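You operate a simulated robot arm through the tools that you are given. There is no shell and no other tool. Be economical: measure what you need, move in short steps, check, and stop when the job is done.

Carry out the task below with a simulated robot arm. There is one attempt and no reset: what you move stays moved.

TASK
Push the white drawer shut.

It is judged by the outcome, as a careful person would: the job done as asked, and still so three seconds after it is handed in. It fails if anything else is knocked over, pushed out of place, dropped, spilled or broken.

THE ROBOT
A 6-joint arm with a two-finger parallel gripper, fixed in place. Base frame: the origin is at the foot of the arm, x ahead of it, y to its left, z up. Lengths are in m, angles in degrees, forces in N, time in s.
With the tool pointing down near the work surface it reaches from about 0.2 to 0.62 m from the base axis. Its first joint turns from -66.0 to 66.0 degrees. Payload 2.7 kg.
Tool frame: the origin (TCP) lies between the finger pads and is the grasp point; the fingertips stand 0.023 m ahead of it; z points along the fingers, y is the line along which they close. The gripper opens to 0.094 m. The fingers are 0.038 m wide and 0.01 m thick; the gripper's body (0.054 by 0.096 m) begins 0.039 m behind the TCP.
Orientation is that of the tool frame in the base frame, as a unit quaternion [x, y, z, w]. With the fingers straight down and closing along the base's y, the tool's x points along the base's -x, its y along +y and its z along -z.

THE INTERFACE
- The arm moves only by the tool play_rows. Its argument "targets" is a list of rows, each an object (a shift or turn left out is 0, a gripper value left out holds the last) with "travel": the shift along the tool's x, y, z in m, a list of three; "angular": the turn, a rotation vector about the tool's x, y, z in degrees, a list of three; "hand": the opening, from 0 (shut) to 1 (fully open). In form: [{"travel": [tx, ty, tz], "angular": [rx, ry, rz], "hand": hand}, ...]. A call has 1 to 8 rows; each row shifts and turns the commanded pose from where the row before left it, along the tool's axes as they then stand. A row lasts 0.2 s, in which the tool goes at most 0.05 m and 8.6 degrees; a call with a longer step from one row to the next is refused whole, and so is a gripper value outside its range. A pose out of reach is approached as far as the arm can. The call stops where the force on the tool passes 40 N (or 10 N more than at its start, if that is more) or the arm is blocked; 0.2 s more then pass. The fingers move at their own pace (about 0.045 m/s each) and stop on an object; they squeeze with about 35 N. The grip force told is the motor's: it shows also when the fingers shut on nothing. Time passes only in rows, and 0.2 s behind the last, so rows that do not move let the fingers close. It gives the time, the measured TCP pose, the force on the tool (base axes), the opening and the grip force at its end, in the units of the frame above (readings bear some noise), and new pictures: "views" is both (left out), scene, wrist or none.
- Cameras (640 x 400 px; columns grow to the right, rows downward): "scene" is fixed at [0.0571, -0.4316, 1.3792]; the picture's right is [0.88, -0.48, 0.00], its down [-0.37, -0.68, -0.63] and it looks along [0.30, 0.55, -0.78] (base axes); focal length 357 px, centre (320, 200). "wrist" rides on the gripper at [-0.039, 0, -0.044] in the tool frame; the picture's right is [0.00, -1.00, 0.00], its down [0.97, 0.00, -0.24] and it looks along [0.24, 0.00, 0.97] (tool axes); focal length 218 px, centre (320, 200).
- pixel_to_xyz(camera, pixels): for up to 12 pixels [column, row] of the newest picture of that camera ("zoom" is the newest enlarged one), the place [x, y, z] in the base frame of the surface seen there, good to about 0.002 m. No time passes.
- zoom(camera, box): a new picture of the part [left, top, right, bottom] of that camera's present view, enlarged. No time passes.
- close_job(): hands the job in; it is judged then, once.

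Work in short steps. Measure before you move; look again where a grasp or a placing could have gone wrong, and mend it. You have 60 turns and 120 pictures in all, the two below and enlarged ones among them. Open the gripper and draw the arm clear of the work before you hand the job in, unless the task says otherwise; then end with one line.

The tools are called after "Emit:" by a JSON object that holds its "name" and its "arguments". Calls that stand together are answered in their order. play_rows: Moves the arm, as the interface text tells. Its arguments: {"type":"object","properties":{"targets":{"type":"array","items":{"type":"object","properties":{"travel":{"type":"array","items":{"type":"number"}},"angular":{"type":"array","items":{"type":"number"}},"hand":{"type":"number"}}}},"views":{"type":"string","enum":["both","scene","wrist","none"]}},"required":["targets"]} The other tools are called the same way: pixel_to_xyz (camera, pixels) gives the place of the surface under pixels of a picture; zoom (camera, box) takes an enlarged picture of a part of a camera's view; close_job () hands the job in.

At the start:

```text
time: 0.0
position: [0.385, -0.0874, 0.9221]
ee_rot: [-0.001, 1.0, 0.0, 0.001]
wrist_force: [-1.0, -0.2, -0.3]
finger_gap: 0.0938
finger_force: 0.1
```

scene: 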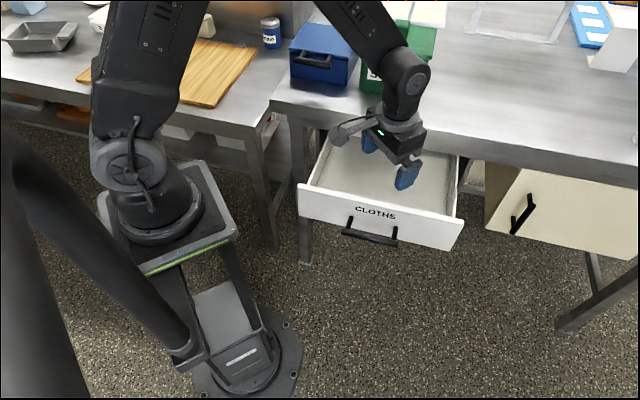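
wrist: 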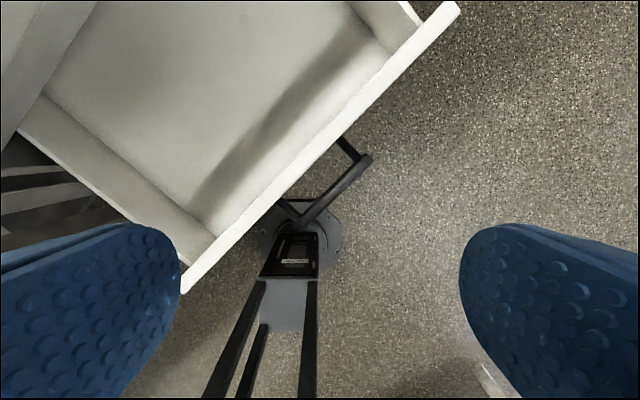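

The drawer labelled CLOTHS is open below the bench. I measure its front, handle, sides, and the bench edge.

Emit:
{"name": "pixel_to_xyz", "arguments": {"camera": "scene", "pixels": [[299, 187], [463, 221], [375, 205], [370, 237], [345, 234], [396, 244], [302, 208], [455, 248], [330, 135], [460, 150], [500, 150], [375, 222]]}}

Emit:
{"name": "zoom", "arguments": {"camera": "scene", "box": [260, 80, 500, 260]}}

```text
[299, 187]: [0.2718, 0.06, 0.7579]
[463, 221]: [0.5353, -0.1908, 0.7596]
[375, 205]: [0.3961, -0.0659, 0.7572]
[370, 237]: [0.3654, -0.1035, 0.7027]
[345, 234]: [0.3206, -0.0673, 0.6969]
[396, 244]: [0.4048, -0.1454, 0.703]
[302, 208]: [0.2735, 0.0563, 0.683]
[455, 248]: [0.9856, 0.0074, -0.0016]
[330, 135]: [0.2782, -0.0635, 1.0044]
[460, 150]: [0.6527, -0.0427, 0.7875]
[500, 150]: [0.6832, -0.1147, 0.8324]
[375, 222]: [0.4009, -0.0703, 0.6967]
```

```text
2.22 times, centred on (380, 170) of scene
```

zoom: 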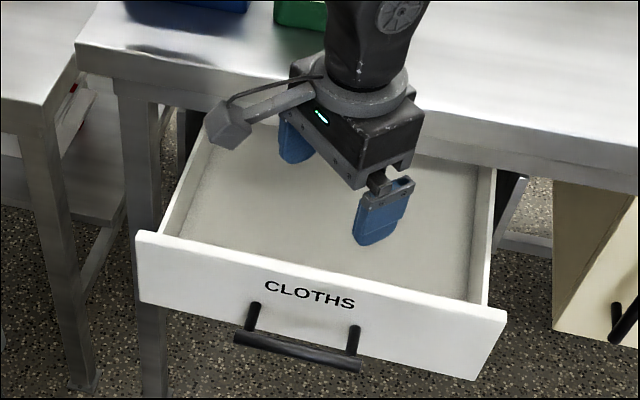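

The drawer front runs from (0.272, 0.060) to (0.535, -0.191), so the closing direction is about (0.69, 0.72). Next I measure the bench edge and the neighbouring cupboard face to find the closed plane.

Emit:
{"name": "pixel_to_xyz", "arguments": {"camera": "scene", "pixels": [[275, 100], [310, 112], [480, 145], [560, 165], [620, 182], [630, 195], [500, 200], [490, 160], [560, 200], [300, 128], [290, 106], [550, 173]]}}

Emit:
{"name": "pixel_to_xyz", "arguments": {"camera": "zoom", "pixels": [[300, 353], [250, 340], [350, 368], [255, 310], [353, 335], [490, 165], [195, 160], [140, 300], [480, 375]]}}

```text
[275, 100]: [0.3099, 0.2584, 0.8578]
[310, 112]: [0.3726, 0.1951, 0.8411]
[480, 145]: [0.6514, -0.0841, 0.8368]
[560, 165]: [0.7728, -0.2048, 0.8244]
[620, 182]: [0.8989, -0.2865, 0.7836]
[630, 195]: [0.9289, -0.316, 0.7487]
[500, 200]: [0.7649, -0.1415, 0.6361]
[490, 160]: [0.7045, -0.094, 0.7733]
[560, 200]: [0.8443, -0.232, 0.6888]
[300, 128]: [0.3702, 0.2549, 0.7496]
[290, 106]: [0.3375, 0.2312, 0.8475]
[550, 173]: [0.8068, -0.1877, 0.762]
```

```text
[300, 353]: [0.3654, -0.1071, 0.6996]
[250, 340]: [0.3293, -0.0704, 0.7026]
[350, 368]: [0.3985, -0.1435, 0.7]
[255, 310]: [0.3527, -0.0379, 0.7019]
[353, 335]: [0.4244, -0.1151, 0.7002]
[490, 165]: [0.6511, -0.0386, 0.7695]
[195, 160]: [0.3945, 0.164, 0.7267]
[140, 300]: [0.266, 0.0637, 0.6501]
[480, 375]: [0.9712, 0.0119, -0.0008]
```

The closed front plane is probably near n≈0.42, against n=0.231 now, so about 0.19 m of travel. I push on the handle bar (centre 0.365, -0.107, 0.70): first I yaw the tool to face the drawer and back off while still high.

Emit:
{"name": "play_rows", "arguments": {"targets": [{"angular": [0, 0, -7.8], "hand": 0.5}, {"angular": [0, 0, -7.7]}, {"angular": [0, 0, -7.7]}, {"angular": [0, 0, -7.7]}, {"angular": [0, 0, -7.7]}, {"angular": [0, 0, -7.7]}, {"travel": [0.045, 0, 0]}, {"travel": [0.045, 0, 0]}]}}

```text
time: 1.8
position: [0.3222, -0.1526, 0.9235]
ee_rot: [-0.394, 0.919, 0.0, 0.0]
wrist_force: [-1.7, -0.7, 0.1]
finger_gap: 0.0471
finger_force: 0.1
```

scene: 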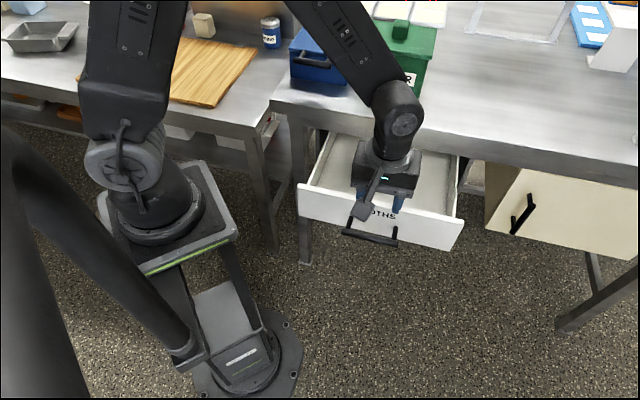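
wrist: 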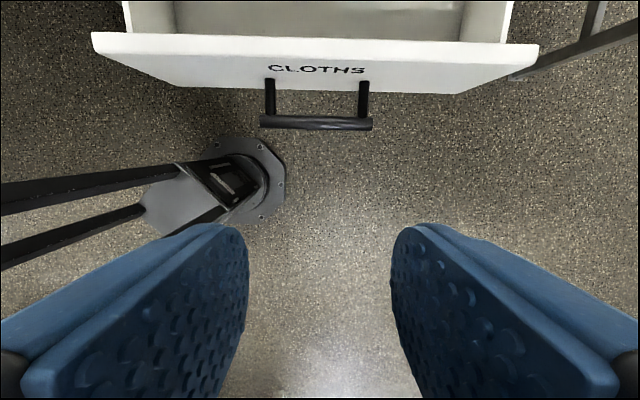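

The wrist view is square to the drawer, with the handle centred at (316, 122) ahead of the fingers. I descend to handle height and tilt the fingers about 20° forward.

Emit:
{"name": "play_rows", "arguments": {"targets": [{"travel": [0, 0, 0.042]}, {"travel": [0, 0, 0.042]}, {"travel": [0, 0, 0.042]}, {"travel": [0, 0, 0.042]}, {"travel": [0, 0, 0.042]}, {"angular": [0, -7, 0]}, {"angular": [0, -7, 0]}, {"angular": [0, -6, 0]}]}}

```text
time: 3.6
position: [0.3225, -0.1535, 0.7122]
ee_rot: [-0.388, 0.905, 0.069, 0.161]
wrist_force: [-0.4, -0.8, -0.3]
finger_gap: 0.0467
finger_force: 0.1
```

scene: 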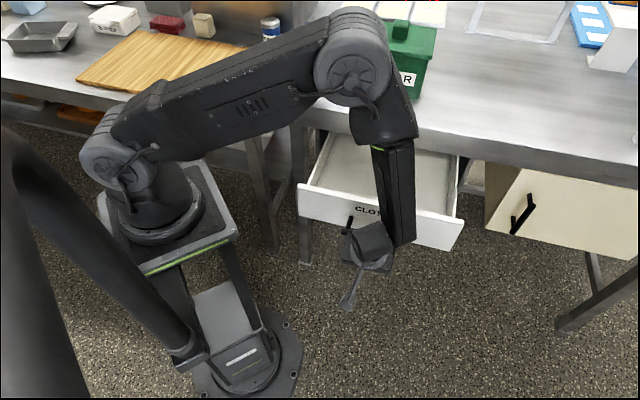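
wrist: 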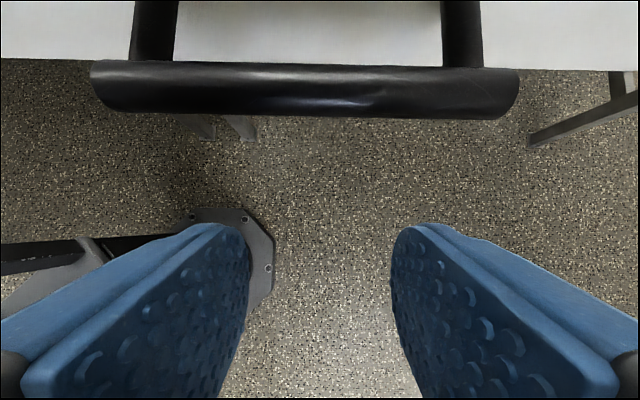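

The handle is ahead, but a forearm link hangs over the drawer near (395, 180). I check its clearance from the drawer front, the bench edge and the green box.

Emit:
{"name": "pixel_to_xyz", "arguments": {"camera": "scene", "pixels": [[405, 240], [412, 200], [410, 150], [415, 130], [390, 180], [380, 60], [400, 90], [395, 245], [350, 80], [415, 75], [370, 242], [360, 130]]}}

Emit:
{"name": "zoom", "arguments": {"camera": "scene", "box": [260, 20, 500, 320]}}

```text
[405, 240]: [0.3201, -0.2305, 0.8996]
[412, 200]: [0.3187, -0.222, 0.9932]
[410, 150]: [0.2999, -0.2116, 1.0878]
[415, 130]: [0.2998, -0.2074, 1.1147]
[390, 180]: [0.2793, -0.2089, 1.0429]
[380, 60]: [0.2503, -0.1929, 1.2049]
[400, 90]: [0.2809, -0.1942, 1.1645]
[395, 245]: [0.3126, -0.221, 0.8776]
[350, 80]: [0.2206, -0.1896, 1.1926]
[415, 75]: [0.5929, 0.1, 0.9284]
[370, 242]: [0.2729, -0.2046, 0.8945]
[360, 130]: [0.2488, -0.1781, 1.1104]
```

```text
1.33 times, centred on (380, 170) of scene
```

zoom: 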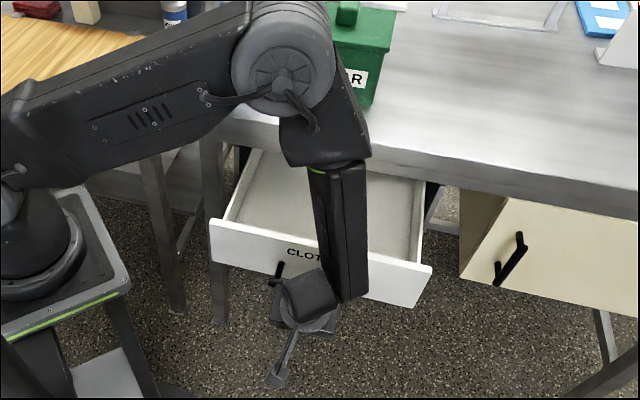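

The arm's links stand well back (n≈0.05). I push forward gently, first contact and a short stretch.

Emit:
{"name": "play_rows", "arguments": {"targets": [{"travel": [-0.0141, 0, 0.0051]}, {"travel": [-0.0141, 0, 0.0051]}, {"travel": [-0.0094, 0, 0.0034]}, {"travel": [-0.0094, 0, 0.0034]}, {"travel": [-0.0094, 0, 0.0034]}, {"travel": [-0.0094, 0, 0.0034]}]}}

```text
time: 5.0
position: [0.3724, -0.1026, 0.7123]
ee_rot: [-0.387, 0.906, 0.069, 0.16]
wrist_force: [0.6, -0.5, -0.3]
finger_gap: 0.0471
finger_force: 0.1
```

scene: 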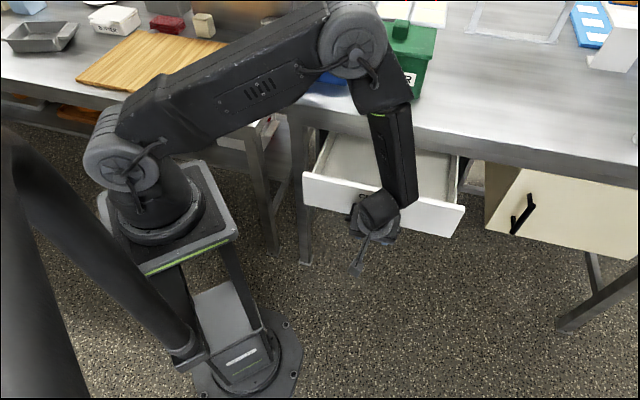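
wrist: 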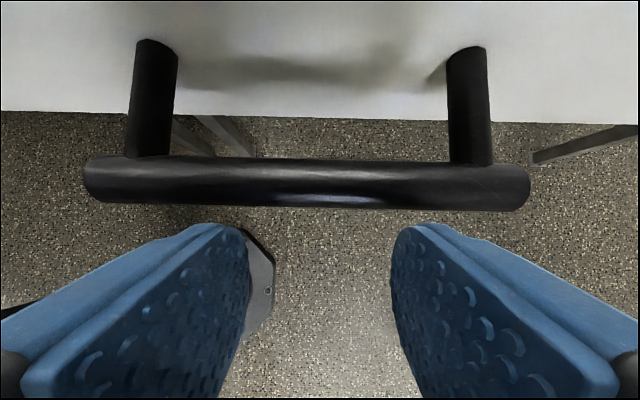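

The drawer is sliding with little force and the fingers sit squarely on the bar. I go on.

Emit:
{"name": "play_rows", "arguments": {"targets": [{"travel": [-0.0141, 0, 0.0051]}, {"travel": [-0.0141, 0, 0.0051]}, {"travel": [-0.0141, 0, 0.0051]}, {"travel": [-0.0141, 0, 0.0051]}, {"travel": [-0.0141, 0, 0.0051]}, {"travel": [-0.0141, 0, 0.0051]}]}}

```text
time: 6.4
position: [0.4336, -0.0348, 0.7137]
ee_rot: [-0.388, 0.905, 0.068, 0.159]
wrist_force: [-0.3, -0.7, 0.7]
finger_gap: 0.047
finger_force: 0.0
```

scene: 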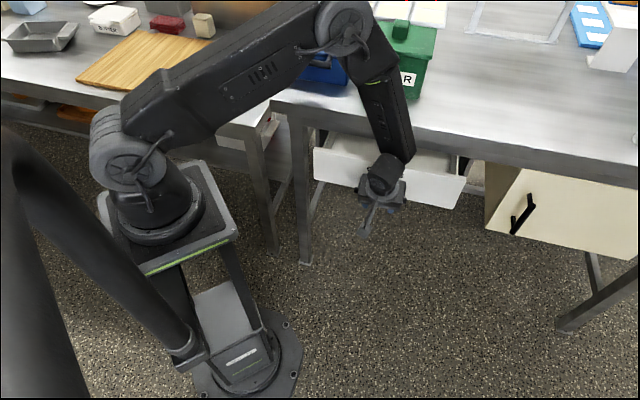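
wrist: 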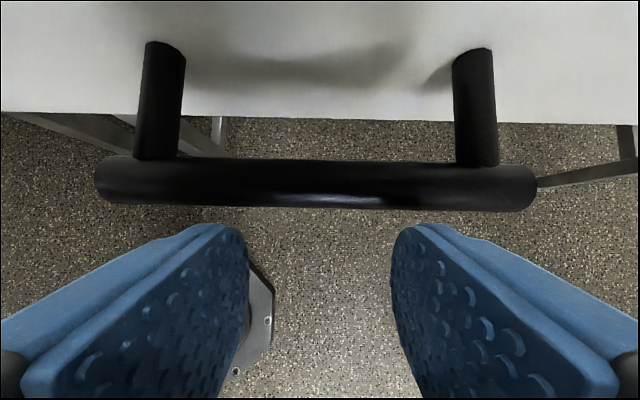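

Still free (TCP at n≈0.274). I continue in smaller steps toward the stop.

Emit:
{"name": "play_rows", "arguments": {"targets": [{"travel": [-0.0094, 0, 0.0034]}, {"travel": [-0.0094, 0, 0.0034]}, {"travel": [-0.0094, 0, 0.0034]}, {"travel": [-0.0094, 0, 0.0034]}]}}

Emit:
{"name": "pixel_to_xyz", "arguments": {"camera": "scene", "pixels": [[325, 160], [330, 172], [450, 190], [445, 202], [310, 112], [500, 152], [470, 160], [400, 140], [390, 90], [500, 200]]}}

```text
time: 7.4
position: [0.4603, -0.0076, 0.7117]
ee_rot: [-0.388, 0.905, 0.068, 0.16]
wrist_force: [-0.9, -0.4, 0.3]
finger_gap: 0.047
finger_force: 0.0
```

scene: 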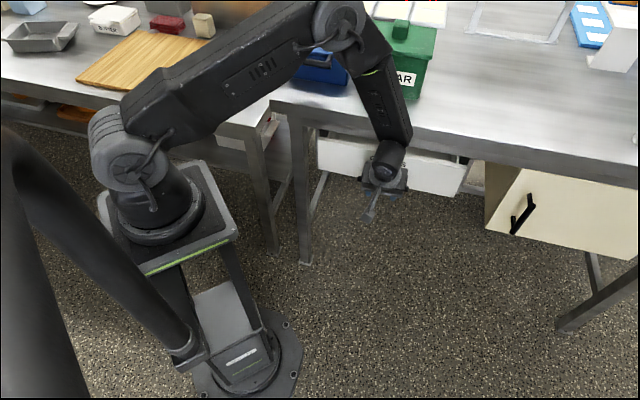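
wrist: 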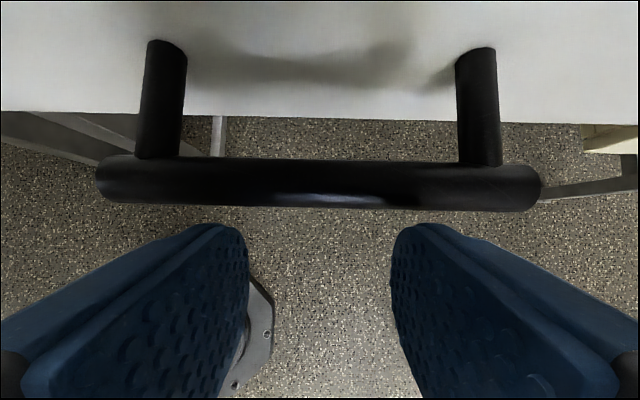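

```text
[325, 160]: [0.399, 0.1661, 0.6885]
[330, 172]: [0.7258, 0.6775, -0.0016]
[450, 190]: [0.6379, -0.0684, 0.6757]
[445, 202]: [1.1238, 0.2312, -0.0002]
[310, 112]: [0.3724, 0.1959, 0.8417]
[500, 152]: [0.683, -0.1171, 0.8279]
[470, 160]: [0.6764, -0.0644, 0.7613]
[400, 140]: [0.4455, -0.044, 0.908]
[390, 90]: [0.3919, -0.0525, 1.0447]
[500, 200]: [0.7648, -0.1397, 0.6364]
```

The drawer face is at n≈0.393; neighbouring faces are at ~0.42. I keep pushing in 6 mm steps until the stop shows in the force.

Emit:
{"name": "play_rows", "arguments": {"targets": [{"travel": [-0.0056, 0, 0.0021]}, {"travel": [-0.0056, 0, 0.0021]}, {"travel": [-0.0056, 0, 0.0021]}, {"travel": [-0.0056, 0, 0.0021]}]}}

```text
time: 8.4
position: [0.4709, 0.0025, 0.7082]
ee_rot: [-0.382, 0.909, 0.069, 0.154]
wrist_force: [-2.1, -1.9, 0.5]
finger_gap: 0.0472
finger_force: 0.2
stopped in row 4: the force on the tool passed its limit (the readings are from after the stop); the commanded pose is now the measured one
```

scene: 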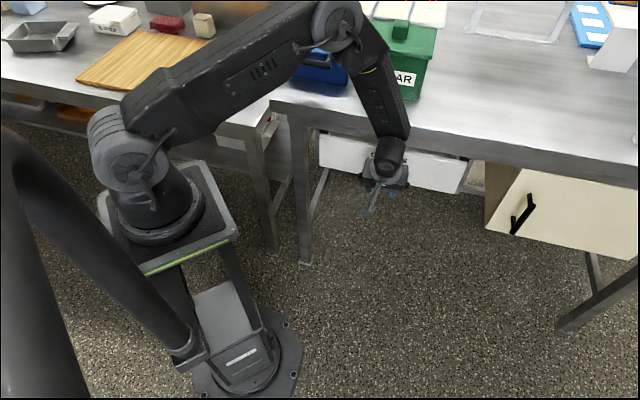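
wrist: 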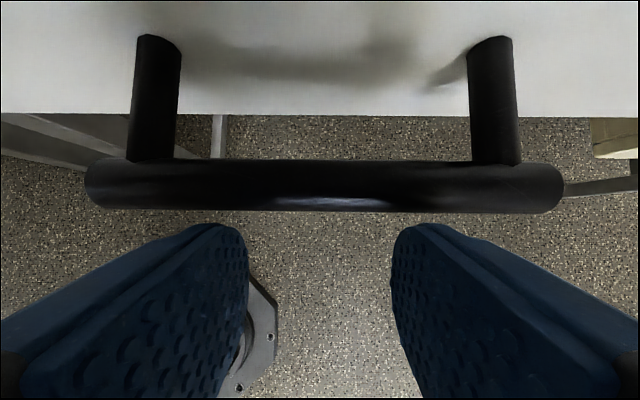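

The force limit tripped at n≈0.327. I check whether that was the drawer's stop or the wrist touching the bench edge.

Emit:
{"name": "zoom", "arguments": {"camera": "scene", "box": [300, 90, 500, 215]}}

Emit:
{"name": "pixel_to_xyz", "arguments": {"camera": "scene", "pixels": [[330, 155], [345, 165], [440, 180], [455, 185], [400, 155], [385, 165], [405, 180], [410, 130], [470, 165], [330, 135], [450, 155]]}}

```text
3.20 times, centred on (400, 152) of scene
```

zoom: 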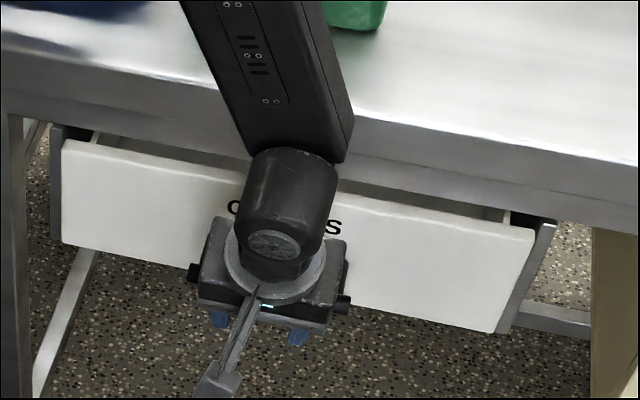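

```text
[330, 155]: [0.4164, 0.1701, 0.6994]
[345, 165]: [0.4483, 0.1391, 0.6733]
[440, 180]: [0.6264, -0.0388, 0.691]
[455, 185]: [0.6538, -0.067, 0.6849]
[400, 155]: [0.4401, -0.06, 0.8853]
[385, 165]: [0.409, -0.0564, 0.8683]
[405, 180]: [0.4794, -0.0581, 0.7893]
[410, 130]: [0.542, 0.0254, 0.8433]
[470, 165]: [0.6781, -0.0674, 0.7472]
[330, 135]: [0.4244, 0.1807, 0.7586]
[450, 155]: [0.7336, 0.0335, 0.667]
```

Square face at (x+y)/√2≈0.415, while the rails' front is at ≈0.432; nothing of the arm is near the bench edge (0.401). I look closer at both ends for a remaining gap.

Emit:
{"name": "zoom", "arguments": {"camera": "scene", "box": [300, 115, 364, 155]}}

Emit:
{"name": "zoom", "arguments": {"camera": "scene", "box": [430, 145, 494, 185]}}

Emit:
{"name": "pixel_to_xyz", "arguments": {"camera": "zoom", "pixels": [[300, 200], [380, 230], [420, 230], [430, 260], [450, 230], [470, 210], [350, 190], [330, 260], [250, 170], [250, 110]]}}

```text
10.00 times, centred on (332, 135) of scene
```

zoom: 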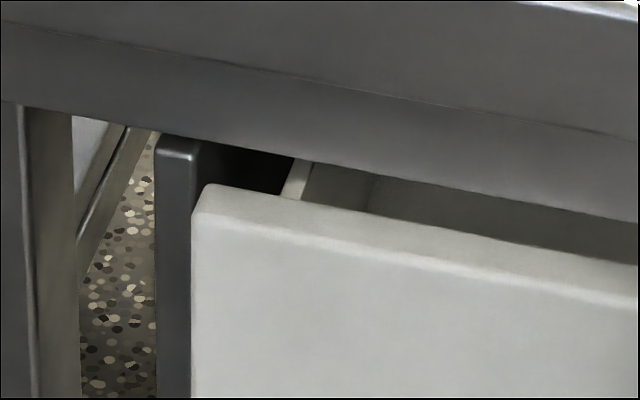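

```text
10.00 times, centred on (462, 165) of scene
```

zoom: 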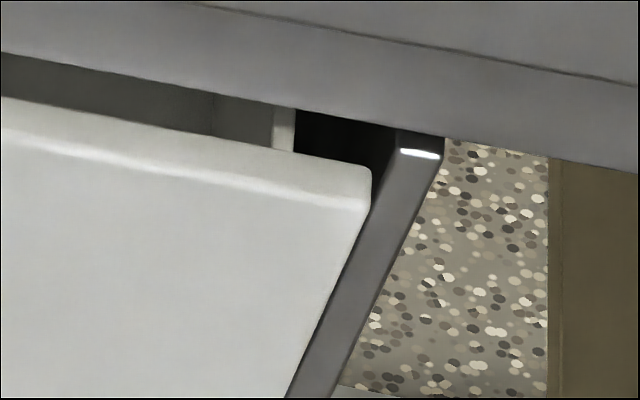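

```text
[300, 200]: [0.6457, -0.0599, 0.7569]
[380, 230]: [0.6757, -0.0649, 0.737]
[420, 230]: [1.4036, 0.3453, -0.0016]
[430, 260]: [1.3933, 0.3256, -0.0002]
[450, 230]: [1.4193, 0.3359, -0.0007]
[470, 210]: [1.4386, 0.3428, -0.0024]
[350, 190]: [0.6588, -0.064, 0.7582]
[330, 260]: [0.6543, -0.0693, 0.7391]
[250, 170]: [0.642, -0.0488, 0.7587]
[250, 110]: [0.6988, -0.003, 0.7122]
```

The face may still stand proud of the side cheeks. I measure the face's back edge against the cheek, and push again softly to see if it yields.

Emit:
{"name": "play_rows", "arguments": {"targets": [{"travel": [-0.0038, 0, 0.0014]}, {"travel": [-0.0038, 0, 0.0014]}, {"travel": [-0.0038, 0, 0.0014]}, {"travel": [-0.0038, 0, 0.0014]}]}}

Emit:
{"name": "zoom", "arguments": {"camera": "scene", "box": [430, 145, 494, 185]}}

Emit:
{"name": "pixel_to_xyz", "arguments": {"camera": "zoom", "pixels": [[200, 155], [200, 145], [200, 138], [150, 132], [300, 170], [200, 250], [300, 260], [395, 200], [420, 165], [285, 140]]}}

```text
time: 9.0
position: [0.4706, 0.0057, 0.7046]
ee_rot: [-0.378, 0.911, 0.07, 0.147]
wrist_force: [-1.3, -2.3, 1.1]
finger_gap: 0.0472
finger_force: 0.1
stopped in row 3: the force on the tool passed its limit (the readings are from after the stop); the commanded pose is now the measured one
```

scene: 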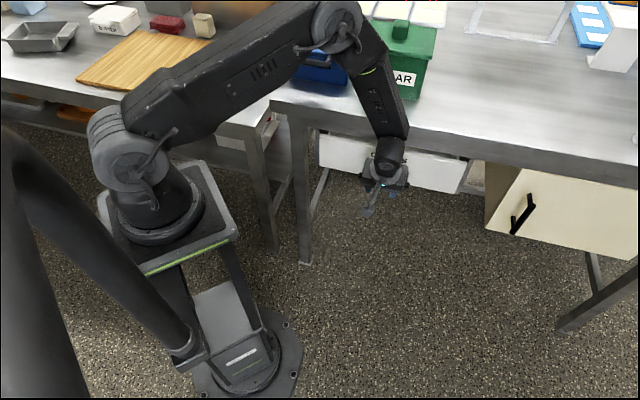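
wrist: 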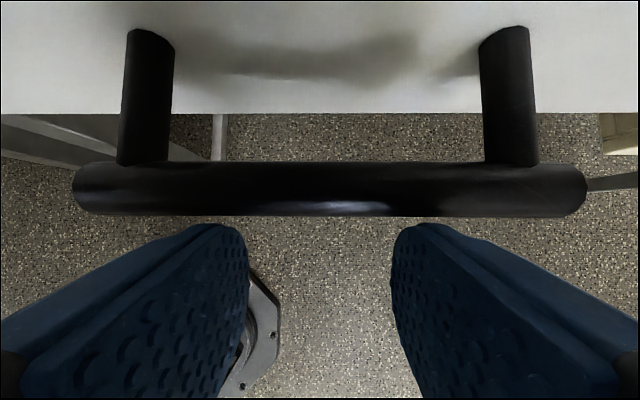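

```text
10.00 times, centred on (462, 165) of scene
```

zoom: 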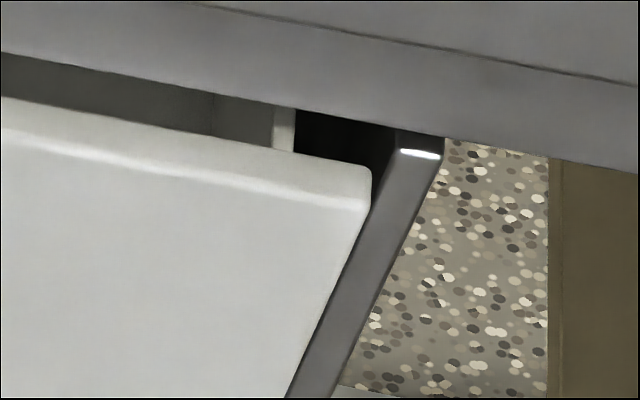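

```text
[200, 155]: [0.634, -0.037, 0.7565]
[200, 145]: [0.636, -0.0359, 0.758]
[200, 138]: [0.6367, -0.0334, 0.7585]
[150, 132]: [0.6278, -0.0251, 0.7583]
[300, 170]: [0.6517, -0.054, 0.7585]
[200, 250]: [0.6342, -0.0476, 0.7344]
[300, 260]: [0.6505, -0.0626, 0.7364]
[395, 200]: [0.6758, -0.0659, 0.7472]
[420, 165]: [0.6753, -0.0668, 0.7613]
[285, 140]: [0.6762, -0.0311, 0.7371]
```

The face did not move at all under a second 40 N push, and its back edge (≈0.428) meets the cheeks (≈0.431): it is against its stop. I draw back and look again.

Emit:
{"name": "play_rows", "arguments": {"targets": [{"travel": [0.019, 0, -0.0065]}, {"travel": [0.028, 0, -0.01]}, {"travel": [0.038, 0, -0.013]}, {"travel": [0.038, 0, -0.013]}, {"travel": [0.038, 0, -0.013]}, {"travel": [0.028, 0, -0.01], "hand": 1.0}]}}

Emit:
{"name": "zoom", "arguments": {"camera": "scene", "box": [300, 105, 492, 225]}}

Emit:
{"name": "zoom", "arguments": {"camera": "scene", "box": [430, 145, 494, 185]}}

```text
time: 10.4
position: [0.3298, -0.1367, 0.7067]
ee_rot: [-0.379, 0.911, 0.071, 0.149]
wrist_force: [-0.1, -0.5, 0.0]
finger_gap: 0.082
finger_force: 0.0
```

scene: 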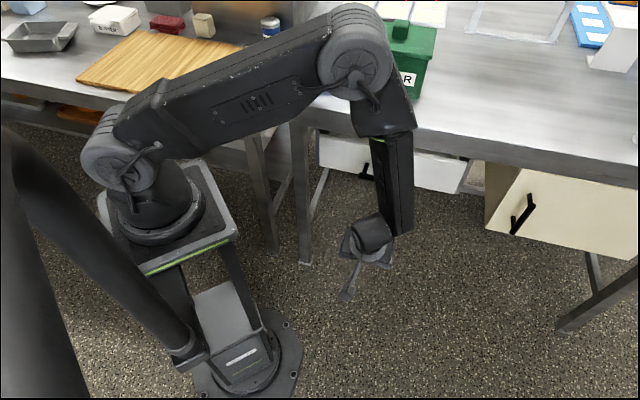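
wrist: 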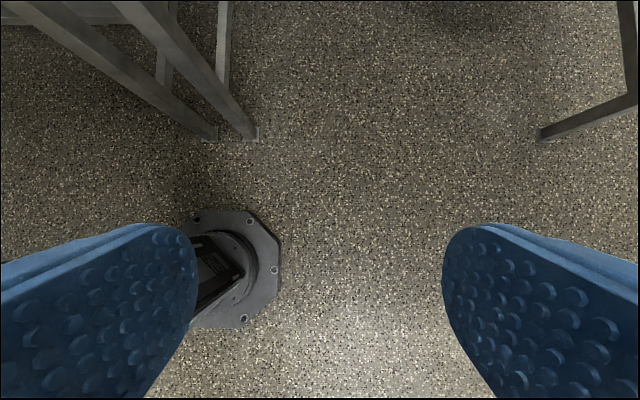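

```text
3.33 times, centred on (396, 165) of scene
```

zoom: 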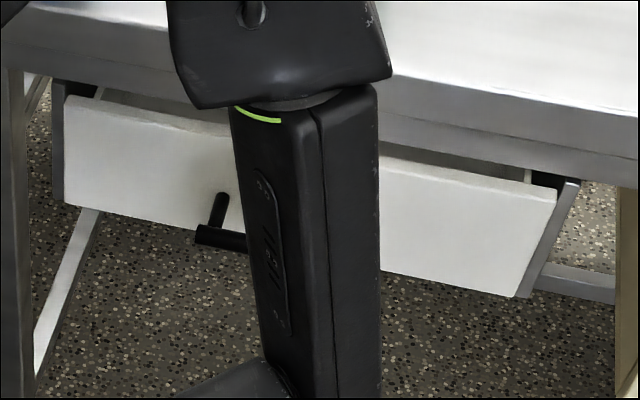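

```text
10.00 times, centred on (462, 165) of scene
```

zoom: 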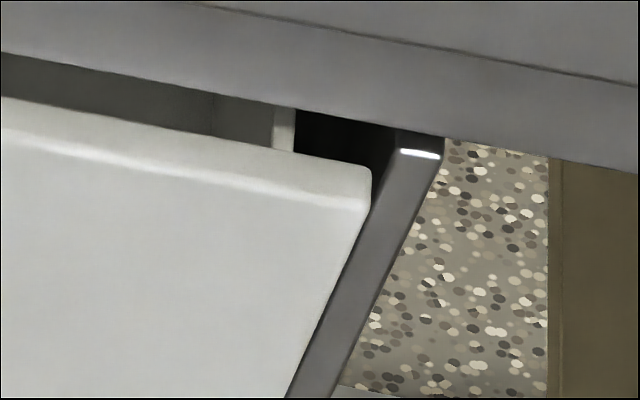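

The drawer has stayed against its stop after I let go of it, nothing else has moved, and the arm is clear with the gripper open. I hand it in.

Emit:
{"name": "close_job", "arguments": {}}

```text
The job is handed in.
```

The white CLOTHS drawer is pushed in against its stop: a second push at the 40 N force limit didn't move it. It stayed put when I drew the arm back, and nothing else was disturbed.
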